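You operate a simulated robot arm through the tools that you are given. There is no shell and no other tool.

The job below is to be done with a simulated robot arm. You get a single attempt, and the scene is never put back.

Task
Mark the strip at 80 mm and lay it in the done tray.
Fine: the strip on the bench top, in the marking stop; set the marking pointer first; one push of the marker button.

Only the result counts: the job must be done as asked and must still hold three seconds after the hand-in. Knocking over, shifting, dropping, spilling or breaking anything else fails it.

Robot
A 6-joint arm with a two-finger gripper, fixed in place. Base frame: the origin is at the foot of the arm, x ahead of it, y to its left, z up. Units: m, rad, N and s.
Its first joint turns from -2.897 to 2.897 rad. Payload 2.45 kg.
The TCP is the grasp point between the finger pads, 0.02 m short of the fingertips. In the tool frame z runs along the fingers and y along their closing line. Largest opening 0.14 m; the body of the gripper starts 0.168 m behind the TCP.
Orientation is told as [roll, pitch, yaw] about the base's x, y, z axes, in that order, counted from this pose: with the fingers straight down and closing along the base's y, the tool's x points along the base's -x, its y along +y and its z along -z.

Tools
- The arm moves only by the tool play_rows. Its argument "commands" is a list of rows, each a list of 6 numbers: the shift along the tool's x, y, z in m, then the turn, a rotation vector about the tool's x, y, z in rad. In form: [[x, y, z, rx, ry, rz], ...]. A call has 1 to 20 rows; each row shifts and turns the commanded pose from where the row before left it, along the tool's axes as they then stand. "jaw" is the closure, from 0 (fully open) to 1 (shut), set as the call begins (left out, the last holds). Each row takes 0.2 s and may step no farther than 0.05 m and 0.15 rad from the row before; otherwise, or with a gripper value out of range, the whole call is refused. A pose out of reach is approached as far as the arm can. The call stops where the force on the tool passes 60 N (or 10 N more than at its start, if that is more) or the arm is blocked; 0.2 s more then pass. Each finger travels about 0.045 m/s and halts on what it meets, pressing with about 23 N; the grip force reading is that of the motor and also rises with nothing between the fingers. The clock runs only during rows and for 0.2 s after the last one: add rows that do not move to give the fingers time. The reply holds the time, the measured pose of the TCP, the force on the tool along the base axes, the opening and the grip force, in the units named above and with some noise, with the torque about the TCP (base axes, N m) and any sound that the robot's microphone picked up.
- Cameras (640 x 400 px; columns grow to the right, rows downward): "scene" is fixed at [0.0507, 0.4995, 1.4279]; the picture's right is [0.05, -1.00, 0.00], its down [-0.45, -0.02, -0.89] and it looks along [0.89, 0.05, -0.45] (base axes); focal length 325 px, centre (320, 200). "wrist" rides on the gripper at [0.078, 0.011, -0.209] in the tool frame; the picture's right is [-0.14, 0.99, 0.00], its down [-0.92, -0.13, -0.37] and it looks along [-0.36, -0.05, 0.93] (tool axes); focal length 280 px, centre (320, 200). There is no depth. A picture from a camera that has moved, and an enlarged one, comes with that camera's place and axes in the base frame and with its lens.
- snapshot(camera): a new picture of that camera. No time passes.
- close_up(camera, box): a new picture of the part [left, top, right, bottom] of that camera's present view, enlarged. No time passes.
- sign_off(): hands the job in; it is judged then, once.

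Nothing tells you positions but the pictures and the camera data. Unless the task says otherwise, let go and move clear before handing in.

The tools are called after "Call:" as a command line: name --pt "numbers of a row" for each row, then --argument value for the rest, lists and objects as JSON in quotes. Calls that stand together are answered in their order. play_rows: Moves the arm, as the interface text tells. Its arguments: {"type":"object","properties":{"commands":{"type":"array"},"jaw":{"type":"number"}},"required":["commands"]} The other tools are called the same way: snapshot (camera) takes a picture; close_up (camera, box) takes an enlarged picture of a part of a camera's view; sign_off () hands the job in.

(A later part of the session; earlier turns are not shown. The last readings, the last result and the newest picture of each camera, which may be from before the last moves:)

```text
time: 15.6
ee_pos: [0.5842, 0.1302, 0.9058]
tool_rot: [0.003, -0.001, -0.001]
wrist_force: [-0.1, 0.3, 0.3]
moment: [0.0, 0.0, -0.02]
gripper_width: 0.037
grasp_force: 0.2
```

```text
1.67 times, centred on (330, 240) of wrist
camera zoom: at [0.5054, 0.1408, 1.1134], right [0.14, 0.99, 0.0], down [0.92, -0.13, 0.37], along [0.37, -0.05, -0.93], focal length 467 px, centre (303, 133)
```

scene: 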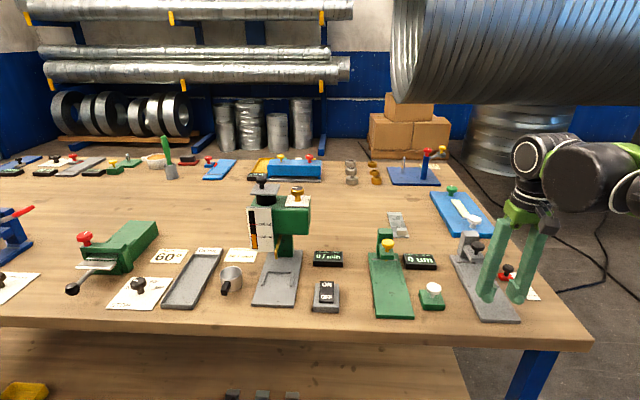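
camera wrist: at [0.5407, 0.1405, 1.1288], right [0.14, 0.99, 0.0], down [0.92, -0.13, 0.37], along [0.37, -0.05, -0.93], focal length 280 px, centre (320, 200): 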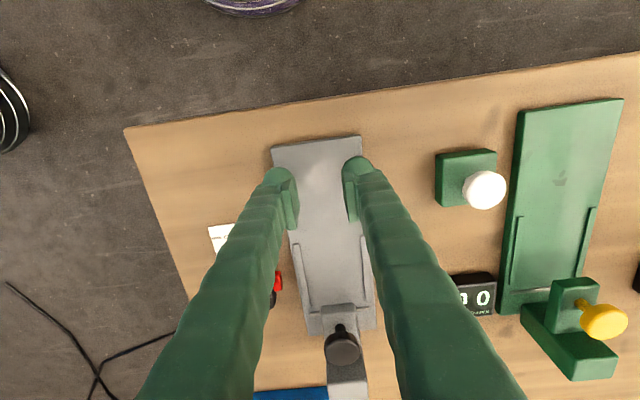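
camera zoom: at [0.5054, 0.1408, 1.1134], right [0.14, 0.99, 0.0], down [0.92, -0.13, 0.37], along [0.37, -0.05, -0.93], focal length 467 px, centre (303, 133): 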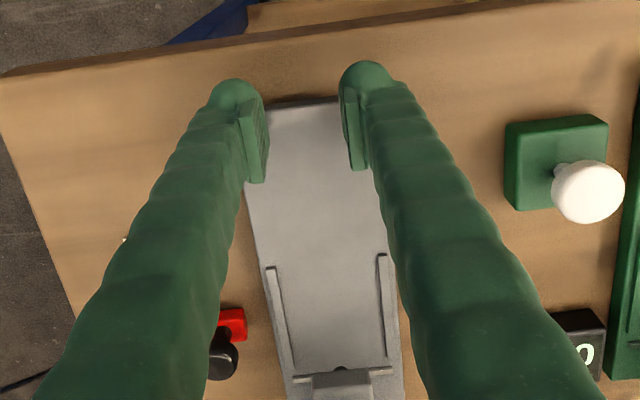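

Reach there is fine too. Next I'll fly up and over to the strip's handle, opening the jaws to about 60 mm.

Call:
play_rows --pt "0 0 -0.04 0 0 0" --pt "0 0 -0.045 0 0 0" --pt "0 0 -0.045 0 0 0" --pt "-0.037 0.0174 0 0 0 0" --pt "-0.037 0.0174 0 0 0 0" --pt "-0.037 0.0174 0 0 0 0" --pt "-0.037 0.0174 0 0 0 0" --pt "-0.037 0.0174 0 0 0 0" --pt "-0.037 0.0174 0 0 0 0" --pt "-0.037 0.0174 0 0 0 0" --pt "-0.037 0.0174 0 0 0 0" --pt "-0.037 0.0174 0 0 0 0" --pt "0 0 0 0 0 0" --jaw 0.6

Call:
snapshot --camera "wrist"

Call:
close_up --camera "wrist" --box '[260, 130, 380, 330]'

```text
time: 18.4
ee_pos: [0.9179, 0.2837, 1.0355]
tool_rot: [0.002, -0.002, 0.0]
wrist_force: [0.2, 0.4, -0.9]
moment: [0.0, -0.03, 0.0]
gripper_width: 0.056
grasp_force: 0.1
```

```text
taken
camera wrist: at [0.8396, 0.2957, 1.2432], right [0.14, 0.99, 0.0], down [0.92, -0.13, 0.37], along [0.37, -0.05, -0.93], focal length 280 px, centre (320, 200)
```

wrist: 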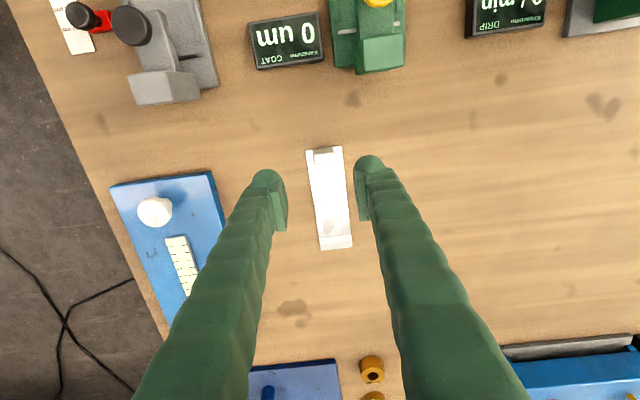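

```text
2.00 times, centred on (320, 230) of wrist
camera zoom: at [0.8396, 0.2957, 1.2432], right [0.14, 0.99, 0.0], down [0.92, -0.13, 0.37], along [0.37, -0.05, -0.93], focal length 561 px, centre (320, 140)
```

zoom: 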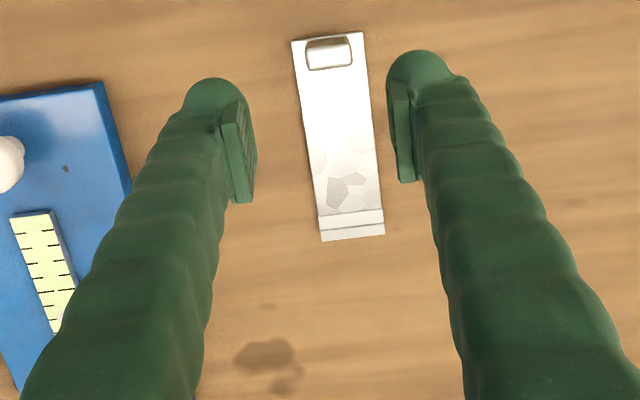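

The handle centre is near (0.925, 0.2905). I'll align over it, come down to z≈0.93 and re-check.

Call:
play_rows --pt "-0.007 0.0055 0.02 0 0 0" --pt "0 0 0.03 0 0 0" --pt "0 0 0.03 0 0 0" --pt "0 0 0.02 0 0 0" --pt "0 0 0 0 0 0"

Call:
close_up --camera "wrist" --box '[260, 130, 380, 230]'

Call:
close_up --camera "scene" --box '[370, 190, 430, 245]'

```text
time: 19.6
ee_pos: [0.9239, 0.2922, 0.935]
tool_rot: [0.0, -0.002, -0.001]
wrist_force: [0.5, 0.6, 0.2]
moment: [-0.01, -0.01, 0.02]
gripper_width: 0.0561
grasp_force: 0.0
```

```text
4.00 times, centred on (320, 180) of wrist
camera zoom: at [0.8458, 0.303, 1.1434], right [0.14, 0.99, 0.0], down [0.92, -0.13, 0.37], along [0.37, -0.05, -0.93], focal length 1122 px, centre (320, 280)
```

zoom: 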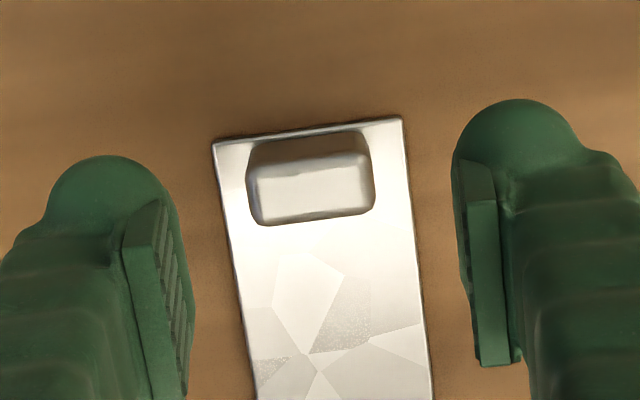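

```text
7.27 times, centred on (400, 218) of scene
camera zoom: at [0.0507, 0.4995, 1.4279], right [0.05, -1.0, 0.0], down [-0.45, -0.02, -0.89], along [0.89, 0.05, -0.45], focal length 2365 px, centre (-262, 73)
```

zoom: 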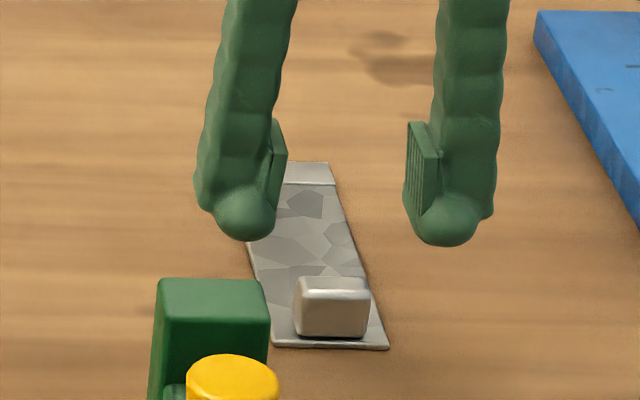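

The handle is centred to within about 2 mm. I'll shift slightly in −y and descend to grasp height.

Call:
play_rows --pt "0 -0.0017 0.01 0 0 0" --pt "0 0 0.015 0 0 0" --pt "0 0 0.01 0 0 0" --pt "0 0 0.007 0 0 0" --pt "0 0 0 0 0 0"

Call:
close_up --camera "wrist" --box '[260, 130, 380, 230]'

Call:
close_up --camera "scene" --box '[370, 190, 430, 245]'

```text
time: 20.8
ee_pos: [0.9255, 0.2905, 0.8923]
tool_rot: [0.002, -0.002, 0.0]
wrist_force: [-0.2, 0.4, -0.8]
moment: [0.0, 0.02, 0.0]
gripper_width: 0.056
grasp_force: 0.1
```

```text
4.00 times, centred on (320, 180) of wrist
camera zoom: at [0.8461, 0.3017, 1.1018], right [0.14, 0.99, 0.0], down [0.92, -0.13, 0.37], along [0.37, -0.05, -0.93], focal length 1122 px, centre (320, 280)
```

zoom: 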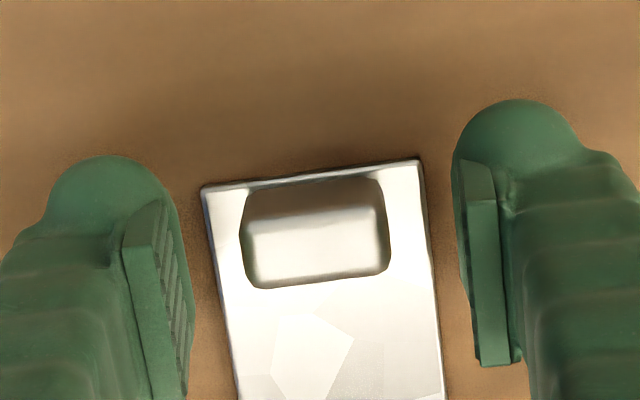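

```text
7.27 times, centred on (400, 218) of scene
camera zoom: at [0.0507, 0.4995, 1.4279], right [0.05, -1.0, 0.0], down [-0.45, -0.02, -0.89], along [0.89, 0.05, -0.45], focal length 2365 px, centre (-262, 73)
```

zoom: 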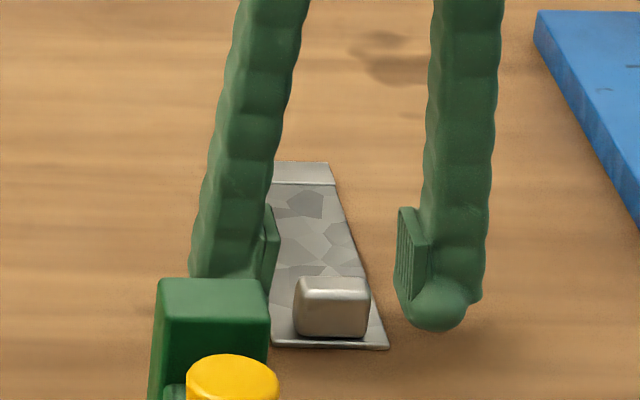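

Everything is lined up. I'll close on the handle.

Call:
play_rows --pt "0 0 0 0 0 0" --pt "0 0 0 0 0 0" --pt "0 0 0 0 0 0" --pt "0 0 0 0 0 0" --pt "0 0 0 0 0 0" --jaw 0.9

Call:
close_up --camera "wrist" --box '[260, 130, 380, 230]'

```text
time: 22.0
ee_pos: [0.9257, 0.2905, 0.8944]
tool_rot: [0.001, -0.001, 0.0]
wrist_force: [-0.2, -0.2, 0.0]
moment: [0.02, 0.03, 0.0]
gripper_width: 0.0296
grasp_force: 23.0
```

```text
4.00 times, centred on (320, 180) of wrist
camera zoom: at [0.8461, 0.3017, 1.1019], right [0.14, 0.99, 0.0], down [0.92, -0.13, 0.37], along [0.37, -0.05, -0.93], focal length 1122 px, centre (320, 280)
```

zoom: 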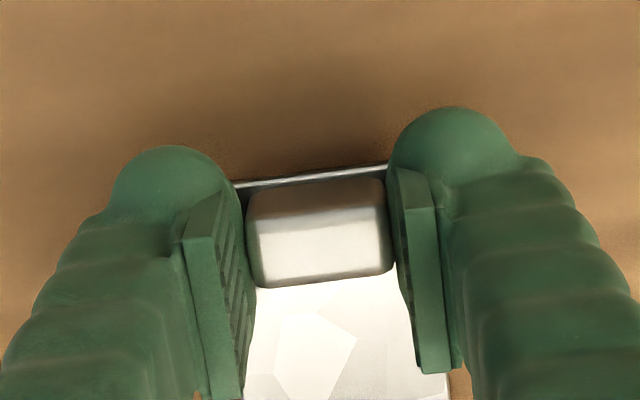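

The handle is gripped at 29.6 mm. I'll lift gently and check that the strip stays level.

Call:
play_rows --pt "0 0 -0.01 0 0 0" --pt "0 0 -0.02 0 0 0" --pt "0 0 -0.03 0 0 0" --pt "0 0 0 0 0 0"

Call:
snapshot --camera "wrist"

Call:
close_up --camera "scene" --box '[360, 170, 440, 245]'

```text
time: 23.0
ee_pos: [0.9249, 0.2922, 0.9537]
tool_rot: [0.004, -0.001, 0.001]
wrist_force: [-0.2, 0.8, -1.1]
moment: [0.01, 0.05, 0.0]
gripper_width: 0.0298
grasp_force: 22.8
```

```text
taken
camera wrist: at [0.8466, 0.302, 1.1613], right [0.14, 0.99, 0.0], down [0.92, -0.13, 0.37], along [0.37, -0.05, -0.93], focal length 280 px, centre (320, 200)
```

wrist: 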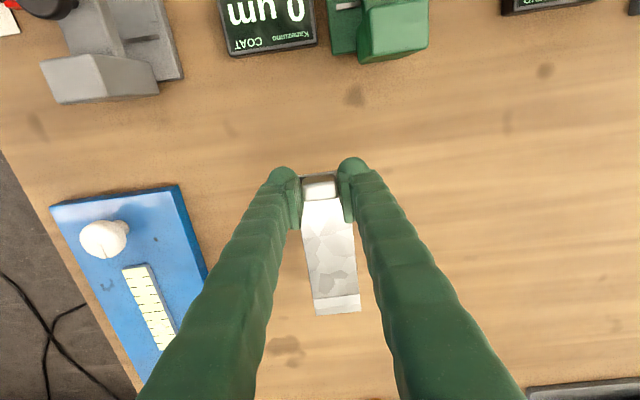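

```text
5.33 times, centred on (400, 208) of scene
camera zoom: at [0.0507, 0.4995, 1.4279], right [0.05, -1.0, 0.0], down [-0.45, -0.02, -0.89], along [0.89, 0.05, -0.45], focal length 1735 px, centre (-107, 160)
```

zoom: 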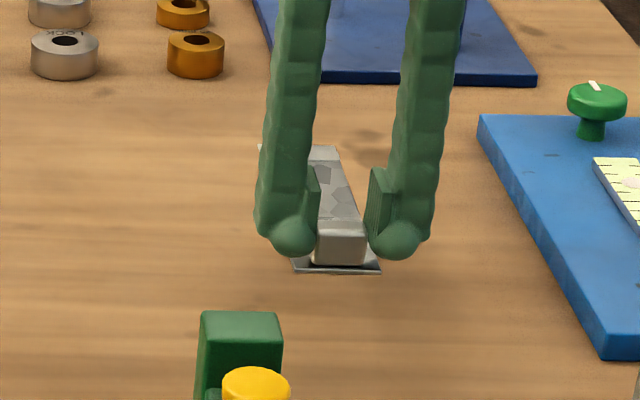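

The strip is lifted and level. I'll rise clear of the posts and carry it to just in front of the marking stop, still high.

Call:
play_rows --pt "0 0 -0.04 0 0 0" --pt "0 0 -0.04 0 0 0" --pt "0.0343 -0.0162 0 0 0 0" --pt "0.0343 -0.0162 0 0 0 0" --pt "0.0343 -0.0162 0 0 0 0" --pt "0.0343 -0.0162 0 0 0 0" --pt "0.0343 -0.0162 0 0 0 0" --pt "0.0343 -0.0162 0 0 0 0" --pt "0.0343 -0.0162 0 0 0 0" --pt "0.0343 -0.0162 0 0 0 0" --pt "0.0343 -0.0162 0 0 0 0" --pt "0.0343 -0.0162 0 0 0 0" --pt "0 0 0 0 0 0"

Call:
snapshot --camera "wrist"

Call:
snapshot --camera "scene"

```text
time: 25.8
ee_pos: [0.5797, 0.1274, 1.0341]
tool_rot: [0.001, -0.001, 0.0]
wrist_force: [0.8, -0.2, -1.3]
moment: [0.02, 0.03, 0.0]
gripper_width: 0.0296
grasp_force: 23.5
```

```text
taken
camera wrist: at [0.5013, 0.1382, 1.2415], right [0.14, 0.99, 0.0], down [0.92, -0.13, 0.37], along [0.37, -0.05, -0.93], focal length 280 px, centre (320, 200)
```

wrist: 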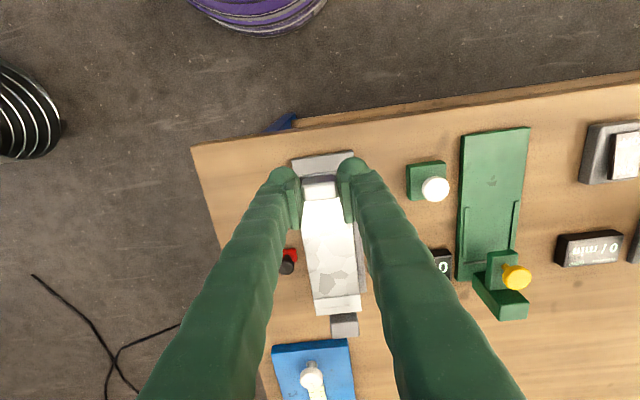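

```text
taken
```

scene: 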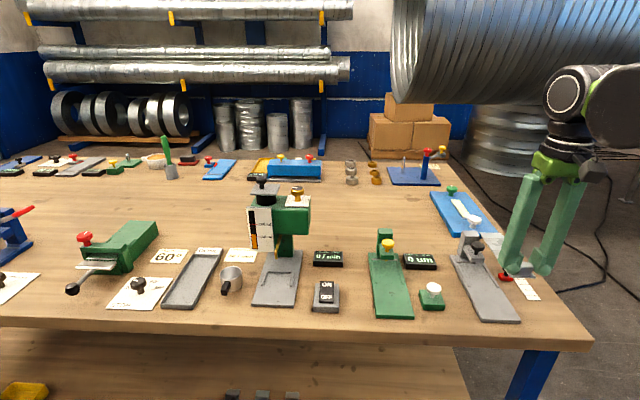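

The strip hovers in front of the marker arm. I'll descend to about 35 mm above the base and compare the strip with the rails.

Call:
play_rows --pt "0 0.002 0.03 0 0 0" --pt "0 0 0.04 0 0 0" --pt "0 0 0.02 0 0 0" --pt "0 0 0 0 0 0"

Call:
snapshot --camera "wrist"

Call:
close_up --camera "wrist" --box '[260, 150, 400, 350]'

Call:
close_up --camera "scene" --box '[440, 215, 540, 330]'

```text
time: 26.8
ee_pos: [0.5806, 0.129, 0.9433]
tool_rot: [0.002, 0.0, 0.0]
wrist_force: [-0.3, -0.7, -0.9]
moment: [0.0, 0.01, -0.04]
gripper_width: 0.0299
grasp_force: 22.3
```

```text
taken
camera wrist: at [0.5027, 0.1393, 1.1508], right [0.14, 0.99, 0.0], down [0.92, -0.13, 0.37], along [0.37, -0.05, -0.93], focal length 280 px, centre (320, 200)
```

wrist: 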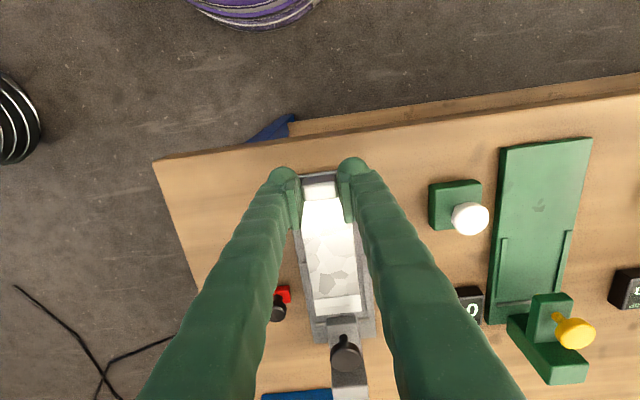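

```text
2.00 times, centred on (330, 250) of wrist
camera zoom: at [0.5027, 0.1393, 1.1508], right [0.14, 0.99, 0.0], down [0.92, -0.13, 0.37], along [0.37, -0.05, -0.93], focal length 561 px, centre (300, 100)
```

zoom: 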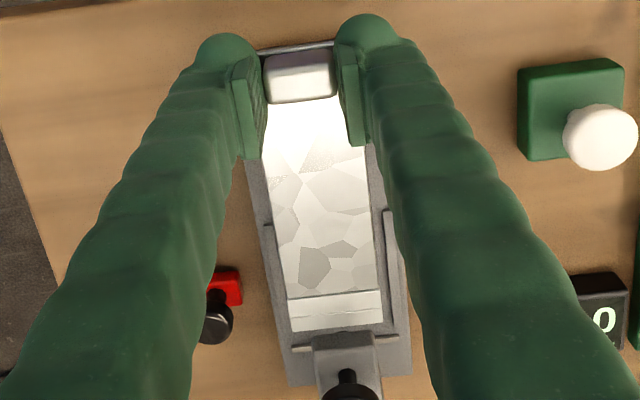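

```text
3.48 times, centred on (490, 272) of scene
camera zoom: at [0.0507, 0.4995, 1.4279], right [0.05, -1.0, 0.0], down [-0.45, -0.02, -0.89], along [0.89, 0.05, -0.45], focal length 1131 px, centre (-271, -52)
```

zoom: 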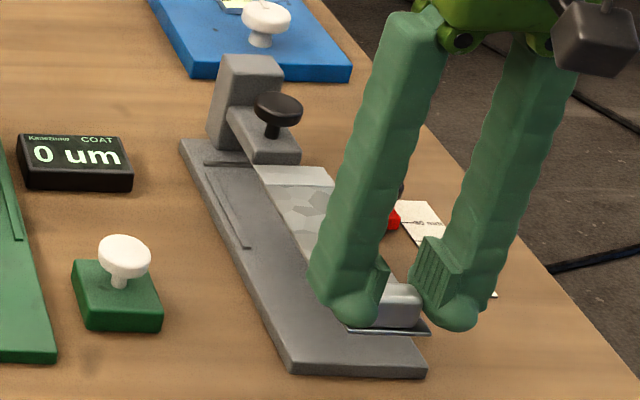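

The strip centre (y≈0.1295) matches the rail centre (0.130), and its far end at x≈0.727 is still in front of the marker arm. I'll descend further in small steps, feeling for the base.

Call:
play_rows --pt "0 0.0005 0.01 0 0 0" --pt "0 0 0.01 0 0 0" --pt "0 0 0.01 0 0 0" --pt "0 0 0 0 0 0"

Call:
close_up --camera "scene" --box '[445, 225, 535, 325]'

Call:
close_up --camera "wrist" --box '[260, 150, 400, 350]'

```text
time: 27.8
ee_pos: [0.5819, 0.1302, 0.9124]
tool_rot: [0.001, -0.001, 0.001]
wrist_force: [-0.5, 0.5, -1.0]
moment: [0.02, 0.05, -0.03]
gripper_width: 0.0297
grasp_force: 22.7
```

```text
4.00 times, centred on (490, 275) of scene
camera zoom: at [0.0507, 0.4995, 1.4279], right [0.05, -1.0, 0.0], down [-0.45, -0.02, -0.89], along [0.89, 0.05, -0.45], focal length 1301 px, centre (-360, -100)
```

zoom: 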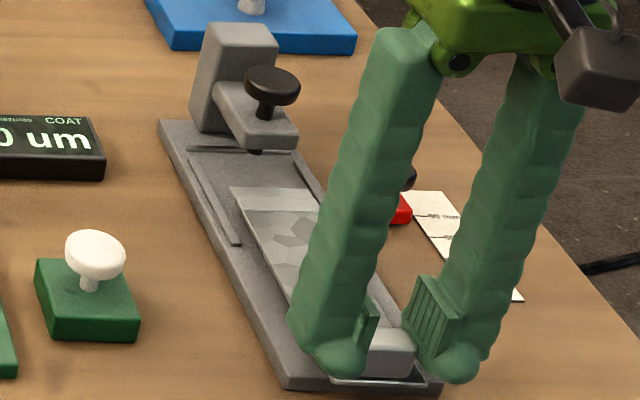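

```text
2.00 times, centred on (330, 250) of wrist
camera zoom: at [0.5028, 0.142, 1.1211], right [0.14, 0.99, 0.0], down [0.92, -0.13, 0.37], along [0.37, -0.05, -0.93], focal length 561 px, centre (300, 100)
```

zoom: 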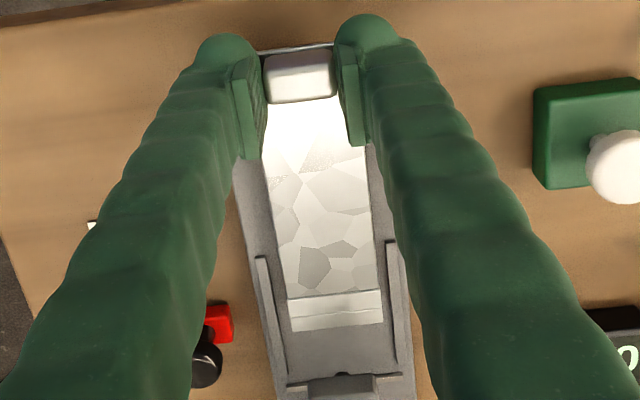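

The strip sits between the rails with margin on both sides. I'll go down 2 mm at a time to feel the base.

Call:
play_rows --pt "0 0 0.002 0 0 0" --pt "0 0 0.002 0 0 0" --pt "0 0 0.001 0 0 0"

Call:
close_up --camera "scene" --box '[480, 285, 550, 330]'

```text
time: 28.6
ee_pos: [0.5804, 0.1305, 0.9088]
tool_rot: [0.002, -0.003, -0.001]
wrist_force: [-0.6, -0.3, -1.0]
moment: [0.02, 0.01, -0.02]
gripper_width: 0.0299
grasp_force: 23.2
```

```text
8.89 times, centred on (515, 308) of scene
camera zoom: at [0.0507, 0.4995, 1.4279], right [0.05, -1.0, 0.0], down [-0.45, -0.02, -0.89], along [0.89, 0.05, -0.45], focal length 2891 px, centre (-1413, -756)
```

zoom: 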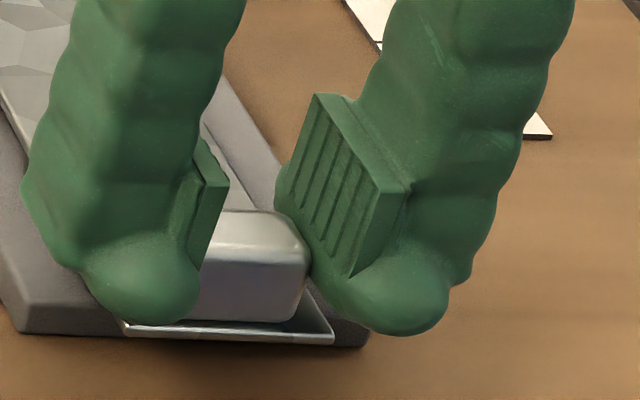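

Call:
play_rows --pt "0 0 0.001 0 0 0" --pt "0 0 0.001 0 0 0" --pt "0 0 0 0 0 0"

```text
time: 29.4
ee_pos: [0.5814, 0.131, 0.9058]
tool_rot: [0.001, -0.002, -0.001]
wrist_force: [-0.1, 0.1, -0.9]
moment: [0.02, 0.05, 0.02]
gripper_width: 0.0298
grasp_force: 22.6
```

Still no contact; the strip should be a couple of millimetres above the base. I'll continue in 1 mm steps.

Call:
play_rows --pt "0 0 0.001 0 0 0" --pt "0 0 0.001 0 0 0" --pt "0 0 0 0 0 0"

Call:
close_up --camera "scene" --box '[445, 240, 535, 325]'

```text
time: 30.2
ee_pos: [0.5802, 0.1302, 0.9035]
tool_rot: [0.003, -0.001, -0.001]
wrist_force: [2.9, 1.8, 17.6]
moment: [0.02, -0.13, -0.01]
gripper_width: 0.0296
grasp_force: 23.0
```

```text
4.71 times, centred on (490, 282) of scene
camera zoom: at [0.0507, 0.4995, 1.4279], right [0.05, -1.0, 0.0], down [-0.45, -0.02, -0.89], along [0.89, 0.05, -0.45], focal length 1530 px, centre (-480, -188)
```

zoom: 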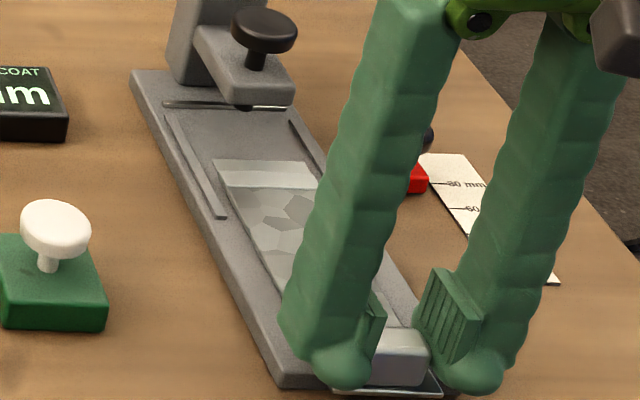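

The strip touches the base at TCP z≈0.9035. I'll raise 1 mm and slide it toward the crossbar, watching the force.

Call:
play_rows --pt "0 0 -0.0015 0 0 0" --pt "-0.008 0 0 0 0 0" --pt "-0.01 0 0 0 0 0" --pt "-0.01 0 0 0 0 0" --pt "-0.008 0 0 0 0 0" --pt "-0.006 0 0 0 0 0" --pt "0 0 0 0 0 0"

Call:
close_up --camera "scene" --box '[445, 225, 535, 310]'

Call:
close_up --camera "wrist" --box '[260, 150, 400, 350]'

```text
time: 31.8
ee_pos: [0.6226, 0.1296, 0.907]
tool_rot: [0.002, -0.002, 0.001]
wrist_force: [0.4, -0.2, -0.1]
moment: [0.01, 0.04, 0.0]
gripper_width: 0.03
grasp_force: 22.6
```

```text
4.71 times, centred on (490, 268) of scene
camera zoom: at [0.0507, 0.4995, 1.4279], right [0.05, -1.0, 0.0], down [-0.45, -0.02, -0.89], along [0.89, 0.05, -0.45], focal length 1530 px, centre (-480, -118)
```

zoom: 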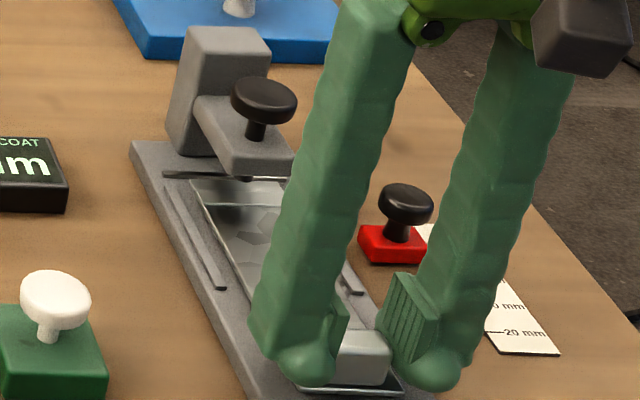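

```text
2.00 times, centred on (330, 250) of wrist
camera zoom: at [0.5442, 0.1404, 1.1146], right [0.14, 0.99, 0.0], down [0.92, -0.13, 0.37], along [0.37, -0.05, -0.93], focal length 561 px, centre (300, 100)
```

zoom: 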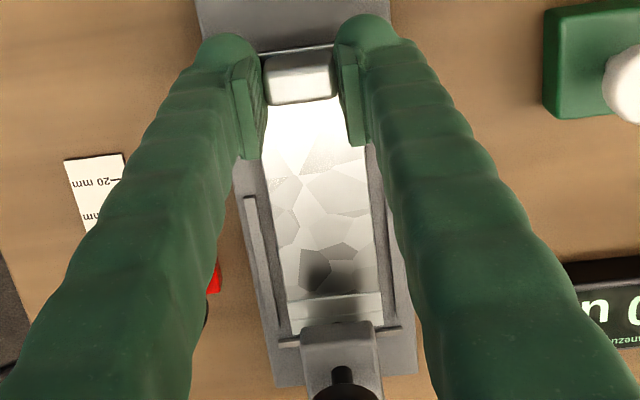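

About 12 mm remain to the crossbar. I'll lower nearly to the base so the strip cannot ride over the bar, then creep forward.

Call:
play_rows --pt "0 0 0.001 0 0 0" --pt "0 0 0.001 0 0 0" --pt "-0.003 0 0 0 0 0" --pt "-0.003 0 0 0 0 0" --pt "0 0 0 0 0 0"

Call:
close_up --camera "scene" --box '[455, 240, 505, 290]'

Call:
close_up --camera "wrist" --box '[310, 270, 390, 350]'

```text
time: 33.0
ee_pos: [0.6294, 0.1301, 0.9041]
tool_rot: [0.002, -0.002, 0.0]
wrist_force: [-4.5, 1.1, 11.4]
moment: [0.03, 0.1, 0.02]
gripper_width: 0.0298
grasp_force: 22.7
```

```text
8.00 times, centred on (480, 265) of scene
camera zoom: at [0.0507, 0.4995, 1.4279], right [0.05, -1.0, 0.0], down [-0.45, -0.02, -0.89], along [0.89, 0.05, -0.45], focal length 2602 px, centre (-960, -320)
```

zoom: 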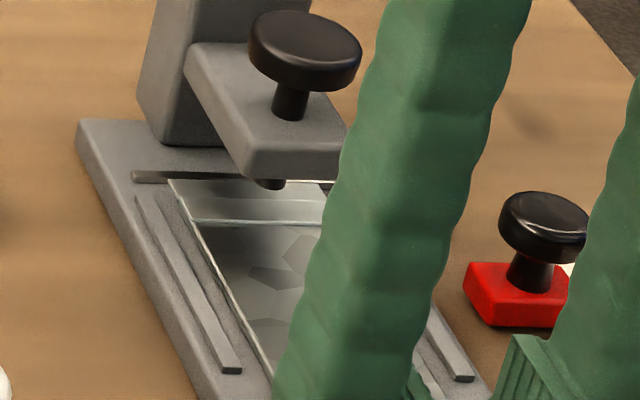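

```text
5.00 times, centred on (350, 310) of wrist
camera zoom: at [0.5503, 0.1407, 1.112], right [0.14, 0.99, 0.0], down [0.92, -0.13, 0.37], along [0.37, -0.05, -0.93], focal length 1402 px, centre (170, -350)
```

zoom: 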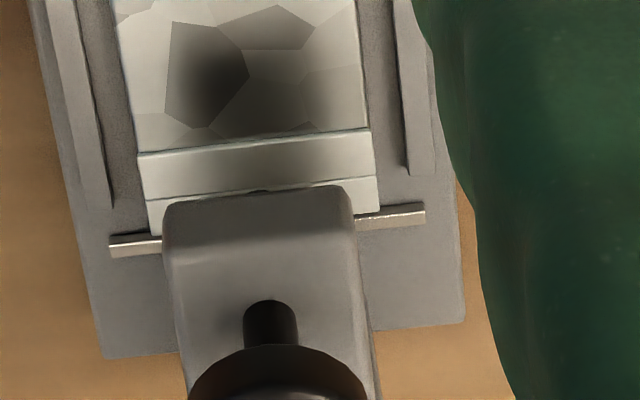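

The far end is very close to the crossbar. I'll raise a hair to reduce the pressing force and creep forward 1 mm at a time until the stop is felt.

Call:
play_rows --pt "0 0 -0.0004 0 0 0" --pt "-0.001 0 0 0 0 0" --pt "-0.001 0 0 0 0 0" --pt "0 0 0 0 0 0"

Call:
close_up --camera "wrist" --box '[310, 270, 390, 350]'

Call:
close_up --camera "scene" --box '[460, 250, 490, 275]'

```text
time: 34.0
ee_pos: [0.6322, 0.1313, 0.9038]
tool_rot: [0.002, -0.001, 0.001]
wrist_force: [-2.1, -2.0, 5.8]
moment: [-0.05, 0.01, -0.01]
gripper_width: 0.0297
grasp_force: 22.9
```

```text
5.00 times, centred on (350, 310) of wrist
camera zoom: at [0.5525, 0.1415, 1.112], right [0.14, 0.99, 0.0], down [0.92, -0.13, 0.37], along [0.37, -0.05, -0.93], focal length 1402 px, centre (170, -350)
```

zoom: 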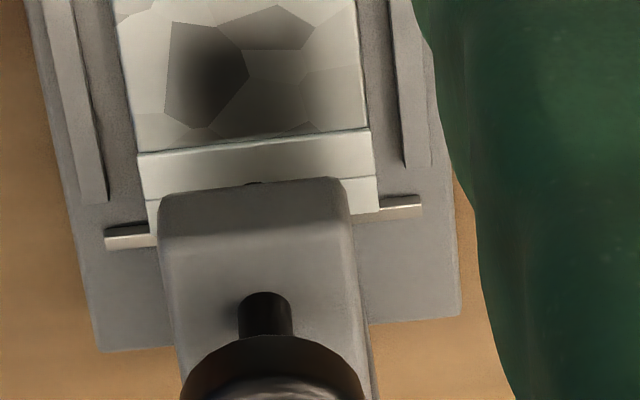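

```text
16.00 times, centred on (475, 262) of scene
camera zoom: at [0.0507, 0.4995, 1.4279], right [0.05, -1.0, 0.0], down [-0.45, -0.02, -0.89], along [0.89, 0.05, -0.45], focal length 5204 px, centre (-2160, -800)
```

zoom: 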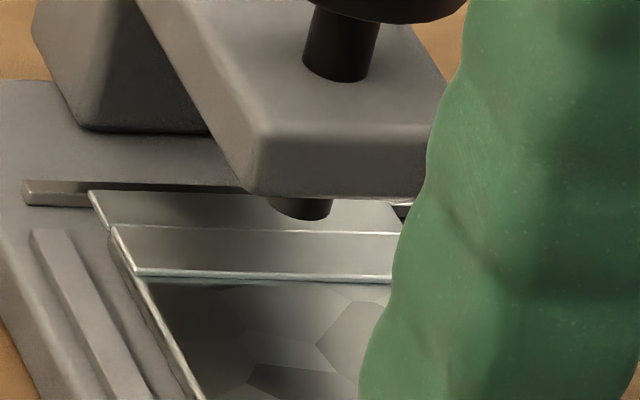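

Call:
play_rows --pt "-0.001 0 0 0 0 0" --pt "-0.001 0 0 0 0 0" --pt "0 0 0 0 0 0"

Call:
close_up --camera "scene" --box '[460, 250, 490, 275]'

```text
time: 34.8
ee_pos: [0.6324, 0.131, 0.9045]
tool_rot: [0.003, -0.001, 0.001]
wrist_force: [-0.8, 0.4, -1.7]
moment: [-0.02, 0.03, 0.02]
gripper_width: 0.0299
grasp_force: 22.5
```

```text
16.00 times, centred on (475, 262) of scene
camera zoom: at [0.0507, 0.4995, 1.4279], right [0.05, -1.0, 0.0], down [-0.45, -0.02, -0.89], along [0.89, 0.05, -0.45], focal length 5204 px, centre (-2160, -800)
```

zoom: 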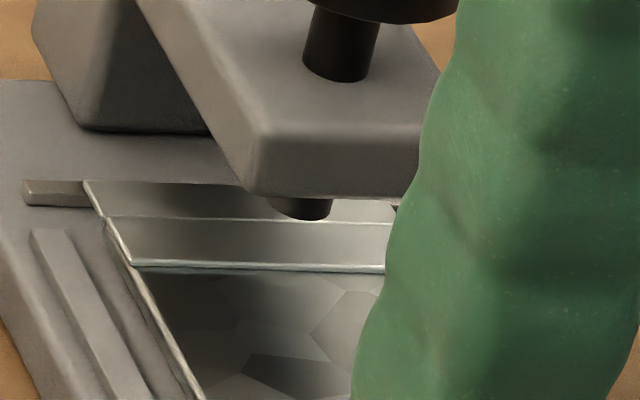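

Call:
close_up --camera "wrist" --box '[320, 290, 390, 340]'

Call:
close_up --camera "wrist" --box '[310, 305, 350, 330]'

Call:
close_up --camera "scene" --box '[458, 256, 476, 270]'

```text
8.00 times, centred on (355, 315) of wrist
camera zoom: at [0.5547, 0.1417, 1.1125], right [0.14, 0.99, 0.0], down [0.92, -0.13, 0.37], along [0.37, -0.05, -0.93], focal length 2243 px, centre (40, -720)
```

zoom: 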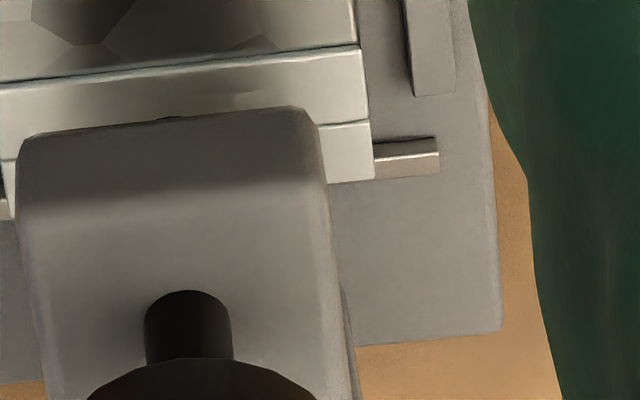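

```text
16.00 times, centred on (330, 318) of wrist
camera zoom: at [0.5547, 0.1417, 1.1125], right [0.14, 0.99, 0.0], down [0.92, -0.13, 0.37], along [0.37, -0.05, -0.93], focal length 4486 px, centre (160, -1680)
```

zoom: 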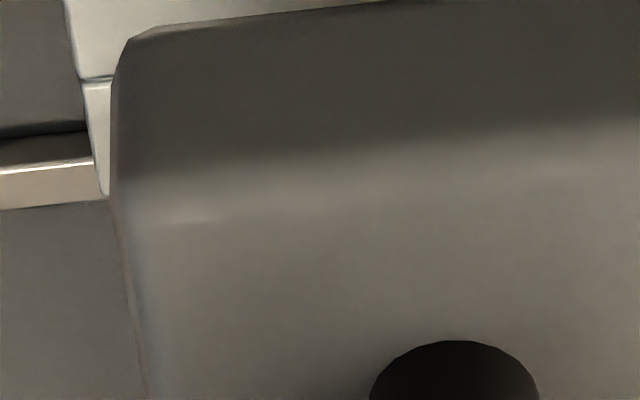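

```text
16.00 times, centred on (467, 263) of scene
camera zoom: at [0.0507, 0.4995, 1.4279], right [0.05, -1.0, 0.0], down [-0.45, -0.02, -0.89], along [0.89, 0.05, -0.45], focal length 5204 px, centre (-2032, -808)
```

zoom: 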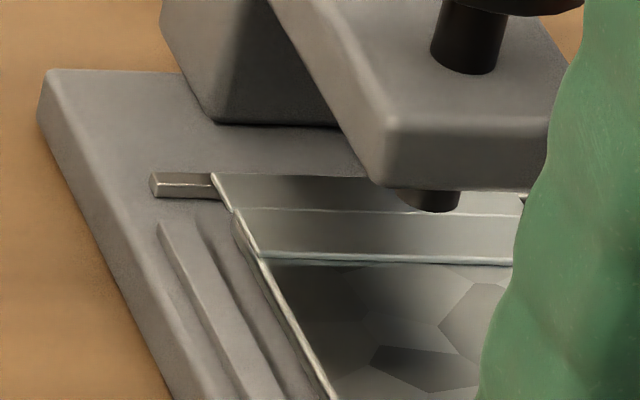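

The end lip seems to overlie the crossbar without any resistance, so the strip may be slightly raised or tilted. I'll back off 6 mm, lower the strip flat on the base, release it and inspect.

Call:
play_rows --pt "0.003 0 0 0 0 0" --pt "0.003 0 0 0 0 0" --pt "0 0 0.001 0 0 0" --pt "0 0 0 0 0 0"

Call:
close_up --camera "scene" --box '[458, 250, 494, 275]'

```text
time: 35.8
ee_pos: [0.6271, 0.1308, 0.903]
tool_rot: [0.002, -0.002, 0.0]
wrist_force: [5.7, 1.8, 16.9]
moment: [0.05, -0.1, 0.05]
gripper_width: 0.0299
grasp_force: 22.5
```

```text
16.00 times, centred on (476, 262) of scene
camera zoom: at [0.0507, 0.4995, 1.4279], right [0.05, -1.0, 0.0], down [-0.45, -0.02, -0.89], along [0.89, 0.05, -0.45], focal length 5204 px, centre (-2176, -800)
```

zoom: 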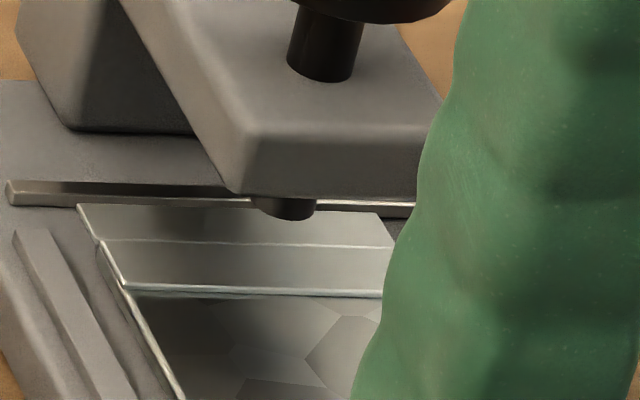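

The strip now rests on the base just in front of the crossbar. I'll release it, rise, and look with a clear view.

Call:
play_rows --pt "0 0 0 0 0 0" --pt "0 0 0 0 0 0" --pt "0 0 0 0 0 0" --pt "0 0 -0.02 0 0 0" --pt "0 0 -0.04 0 0 0" --pt "0 0 -0.04 0 0 0" --pt "0 0 -0.04 0 0 0" --pt "0 0 0 0 0 0" --jaw 0.6

Call:
snapshot --camera "wrist"

Call:
close_up --camera "scene" --box '[445, 235, 535, 315]'

Call:
close_up --camera "scene" --box '[458, 250, 500, 280]'

```text
time: 37.6
ee_pos: [0.6246, 0.1297, 1.0437]
tool_rot: [0.001, -0.002, 0.001]
wrist_force: [0.6, 0.7, -0.5]
moment: [0.04, -0.01, 0.0]
gripper_width: 0.056
grasp_force: 0.1
```

```text
taken
camera wrist: at [0.5463, 0.1413, 1.2524], right [0.14, 0.99, 0.0], down [0.92, -0.13, 0.37], along [0.37, -0.05, -0.93], focal length 280 px, centre (320, 200)
```

wrist: 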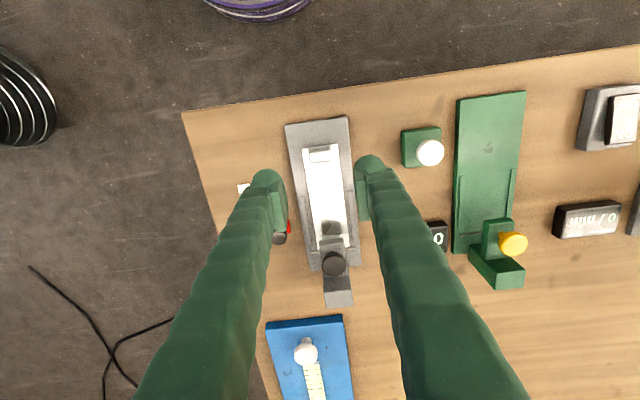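

```text
5.00 times, centred on (490, 275) of scene
camera zoom: at [0.0507, 0.4995, 1.4279], right [0.05, -1.0, 0.0], down [-0.45, -0.02, -0.89], along [0.89, 0.05, -0.45], focal length 1626 px, centre (-530, -175)
```

zoom: 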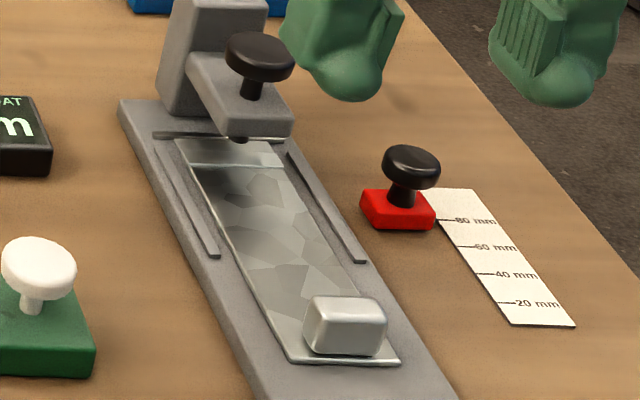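

```text
13.33 times, centred on (479, 265) of scene
camera zoom: at [0.0507, 0.4995, 1.4279], right [0.05, -1.0, 0.0], down [-0.45, -0.02, -0.89], along [0.89, 0.05, -0.45], focal length 4336 px, centre (-1800, -667)
```

zoom: 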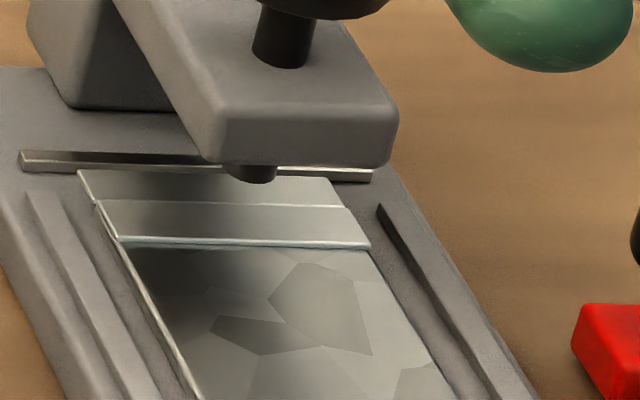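

The strip lies flat in the stop, its lip just short of the crossbar. I'll zoom hard on the end lip and crossbar to understand the geometry.

Call:
close_up --camera "scene" --box '[458, 258, 476, 272]'

Call:
close_up --camera "scene" --box '[476, 258, 494, 272]'

Call:
close_up --camera "wrist" --box '[295, 220, 375, 280]'

Call:
close_up --camera "wrist" --box '[280, 110, 380, 280]'

```text
16.00 times, centred on (467, 265) of scene
camera zoom: at [0.0507, 0.4995, 1.4279], right [0.05, -1.0, 0.0], down [-0.45, -0.02, -0.89], along [0.89, 0.05, -0.45], focal length 5204 px, centre (-2032, -840)
```

zoom: 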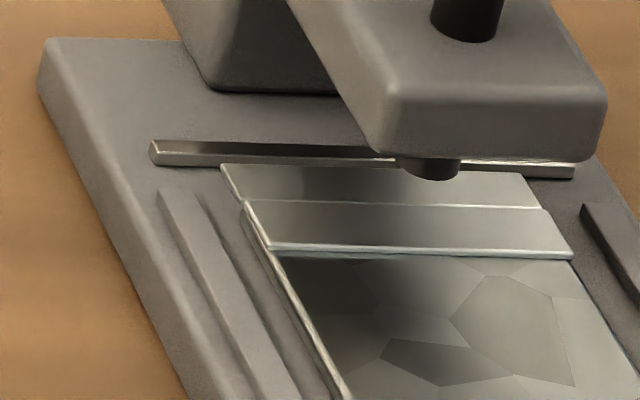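

```text
16.00 times, centred on (485, 265) of scene
camera zoom: at [0.0507, 0.4995, 1.4279], right [0.05, -1.0, 0.0], down [-0.45, -0.02, -0.89], along [0.89, 0.05, -0.45], focal length 5204 px, centre (-2320, -840)
```

zoom: 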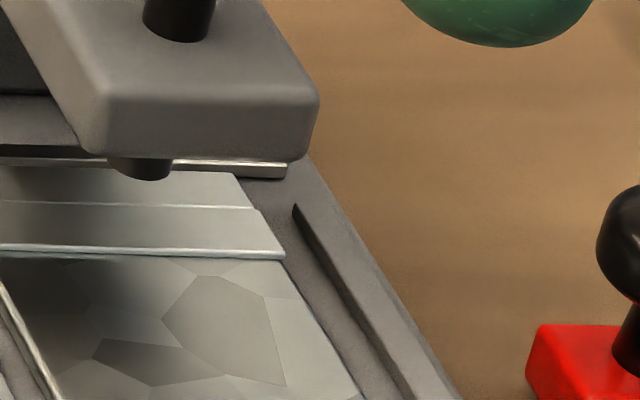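

```text
6.67 times, centred on (335, 250) of wrist
camera zoom: at [0.5463, 0.1413, 1.2524], right [0.14, 0.99, 0.0], down [0.92, -0.13, 0.37], along [0.37, -0.05, -0.93], focal length 1869 px, centre (220, -133)
```

zoom: 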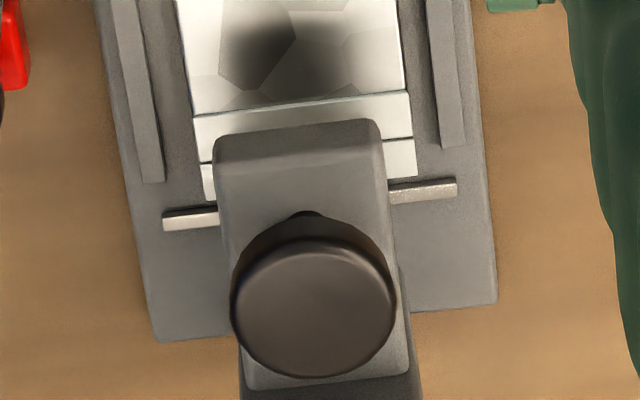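

```text
2.35 times, centred on (330, 195) of wrist
camera zoom: at [0.5463, 0.1413, 1.2524], right [0.14, 0.99, 0.0], down [0.92, -0.13, 0.37], along [0.37, -0.05, -0.93], focal length 660 px, centre (296, 212)
```

zoom: 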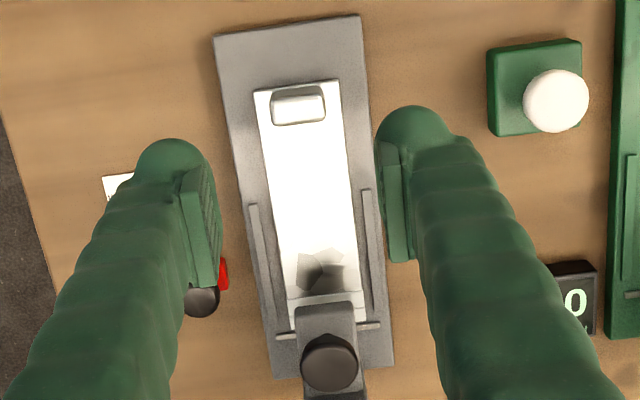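

The strip rests flat, about 1–2 mm short of the crossbar. Rather than re-gripping and lifting it, I'll close the fingers and nudge the handle from behind, so the strip slides flat until it meets the stop.

Call:
play_rows --pt "0.02 0 0 0 0 0" --pt "0.02 0.0005 0 0 0 0" --pt "0 0 0.03 0 0 0" --pt "0 0 0.04 0 0 0" --pt "0 0 0.03 0 0 0" --pt "0 0 0.02 0 0 0" --pt "0 0 0.01 0 0 0" --pt "0 0 0 0 0 0" --jaw 1.0

Call:
close_up --camera "wrist" --box '[250, 130, 410, 330]'

Call:
close_up --camera "scene" --box '[450, 240, 550, 330]'

```text
time: 39.4
ee_pos: [0.5878, 0.1317, 0.9127]
tool_rot: [0.001, -0.002, 0.0]
wrist_force: [0.3, -0.3, 0.4]
moment: [0.0, 0.04, -0.03]
gripper_width: 0.0
grasp_force: 22.6
```

```text
2.00 times, centred on (330, 230) of wrist
camera zoom: at [0.5091, 0.1424, 1.1206], right [0.14, 0.99, 0.0], down [0.92, -0.13, 0.37], along [0.37, -0.05, -0.93], focal length 561 px, centre (300, 140)
```

zoom: 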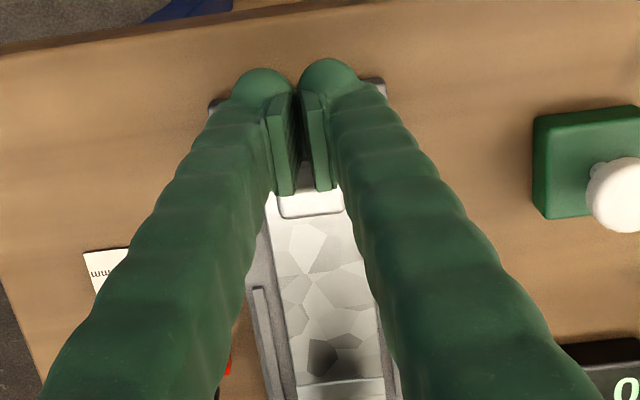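

```text
4.44 times, centred on (500, 285) of scene
camera zoom: at [0.0507, 0.4995, 1.4279], right [0.05, -1.0, 0.0], down [-0.45, -0.02, -0.89], along [0.89, 0.05, -0.45], focal length 1446 px, centre (-480, -178)
```

zoom: 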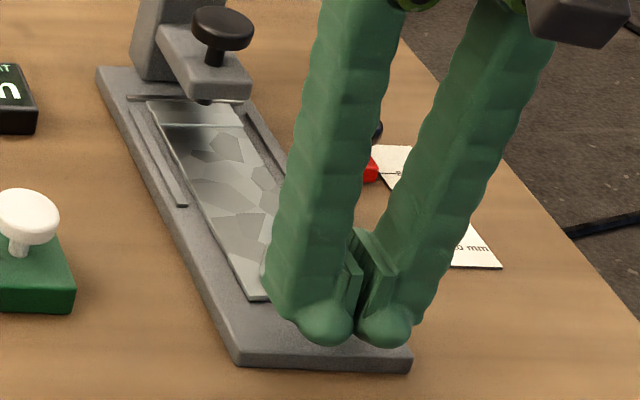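

Call:
play_rows --pt "0 -0.0015 0.005 0 0 0" --pt "0 0 0.0045 0 0 0" --pt "-0.004 0 0 0 0 0" --pt "-0.004 0 0 0 0 0" --pt "0 0 0 0 0 0"

Call:
close_up --camera "scene" --box '[450, 240, 550, 330]'

Call:
close_up --camera "wrist" --box '[280, 180, 380, 340]'

```text
time: 40.6
ee_pos: [0.5959, 0.13, 0.9027]
tool_rot: [0.002, -0.002, -0.001]
wrist_force: [0.8, 0.0, 0.0]
moment: [-0.01, 0.01, 0.01]
gripper_width: 0.0001
grasp_force: 22.8
```

```text
4.44 times, centred on (500, 285) of scene
camera zoom: at [0.0507, 0.4995, 1.4279], right [0.05, -1.0, 0.0], down [-0.45, -0.02, -0.89], along [0.89, 0.05, -0.45], focal length 1446 px, centre (-480, -178)
```

zoom: 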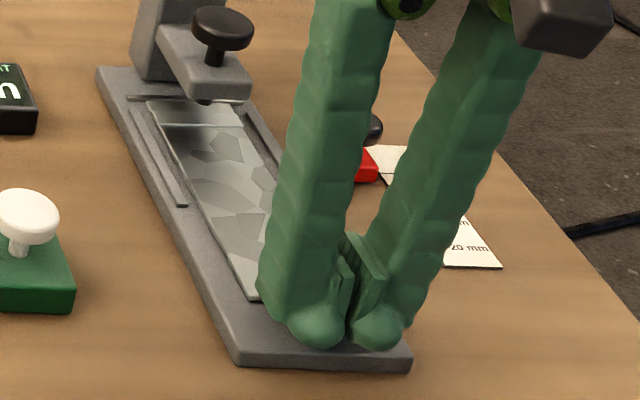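

```text
2.50 times, centred on (330, 260) of wrist
camera zoom: at [0.5167, 0.1405, 1.1111], right [0.14, 0.99, 0.0], down [0.92, -0.13, 0.37], along [0.37, -0.05, -0.93], focal length 701 px, centre (295, 50)
```

zoom: 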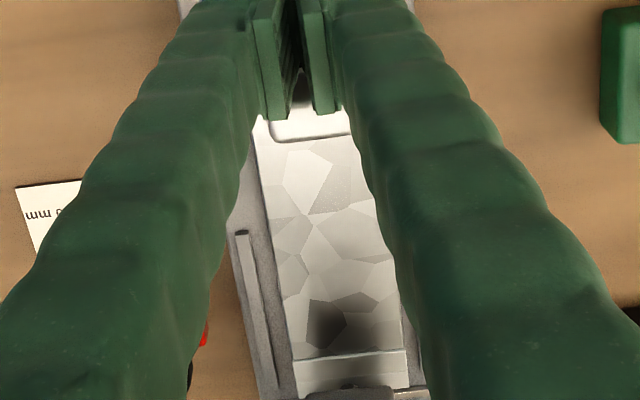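

The fingers are behind the handle with no contact yet. I'll push forward gently in 1–2 mm steps.

Call:
play_rows --pt "-0.002 0 0 0 0 0" --pt "-0.002 0 0 0 0 0" --pt "-0.001 0 0 0 0 0" --pt "0 0 0 0 0 0"

Call:
close_up --camera "scene" --box '[458, 250, 494, 275]'

```text
time: 41.6
ee_pos: [0.5995, 0.1302, 0.903]
tool_rot: [0.0, -0.002, 0.0]
wrist_force: [0.7, 0.2, -0.1]
moment: [0.02, 0.06, -0.02]
gripper_width: 0.0
grasp_force: 22.9
```

```text
16.00 times, centred on (476, 262) of scene
camera zoom: at [0.0507, 0.4995, 1.4279], right [0.05, -1.0, 0.0], down [-0.45, -0.02, -0.89], along [0.89, 0.05, -0.45], focal length 5204 px, centre (-2176, -800)
```

zoom: 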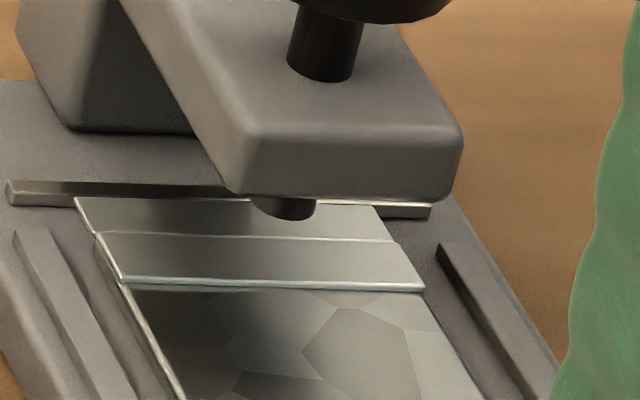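

The strip has moved about 2 mm and its lip is now right at the crossbar. I'll push another millimetre to see whether the stop resists.

Call:
play_rows --pt "-0.0005 0 0 0 0 0" --pt "-0.0005 0 0 0 0 0" --pt "0 0 0 0 0 0"

Call:
close_up --camera "scene" --box '[458, 250, 494, 275]'

Call:
close_up --camera "wrist" --box '[310, 310, 390, 360]'

```text
time: 42.4
ee_pos: [0.601, 0.1295, 0.9003]
tool_rot: [0.002, -0.003, -0.002]
wrist_force: [-0.8, -0.6, -0.4]
moment: [0.01, -0.02, 0.01]
gripper_width: 0.0061
grasp_force: 22.7
```

```text
16.00 times, centred on (476, 262) of scene
camera zoom: at [0.0507, 0.4995, 1.4279], right [0.05, -1.0, 0.0], down [-0.45, -0.02, -0.89], along [0.89, 0.05, -0.45], focal length 5204 px, centre (-2176, -800)
```

zoom: 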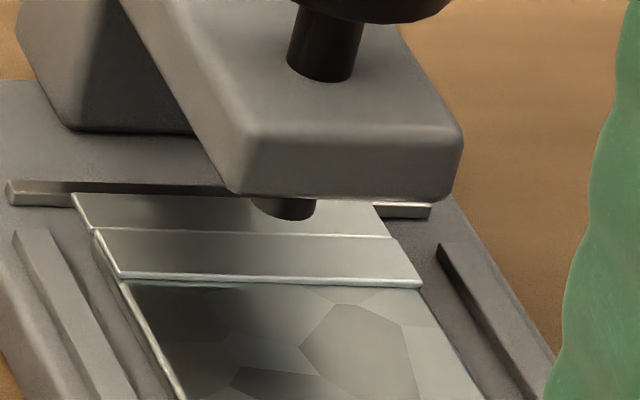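

```text
8.00 times, centred on (350, 335) of wrist
camera zoom: at [0.5224, 0.1405, 1.1104], right [0.14, 0.99, 0.0], down [0.92, -0.13, 0.37], along [0.37, -0.05, -0.93], focal length 2243 px, centre (80, -880)
```

zoom: 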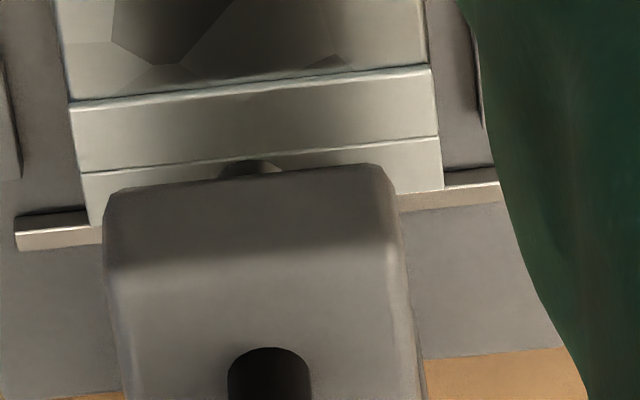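

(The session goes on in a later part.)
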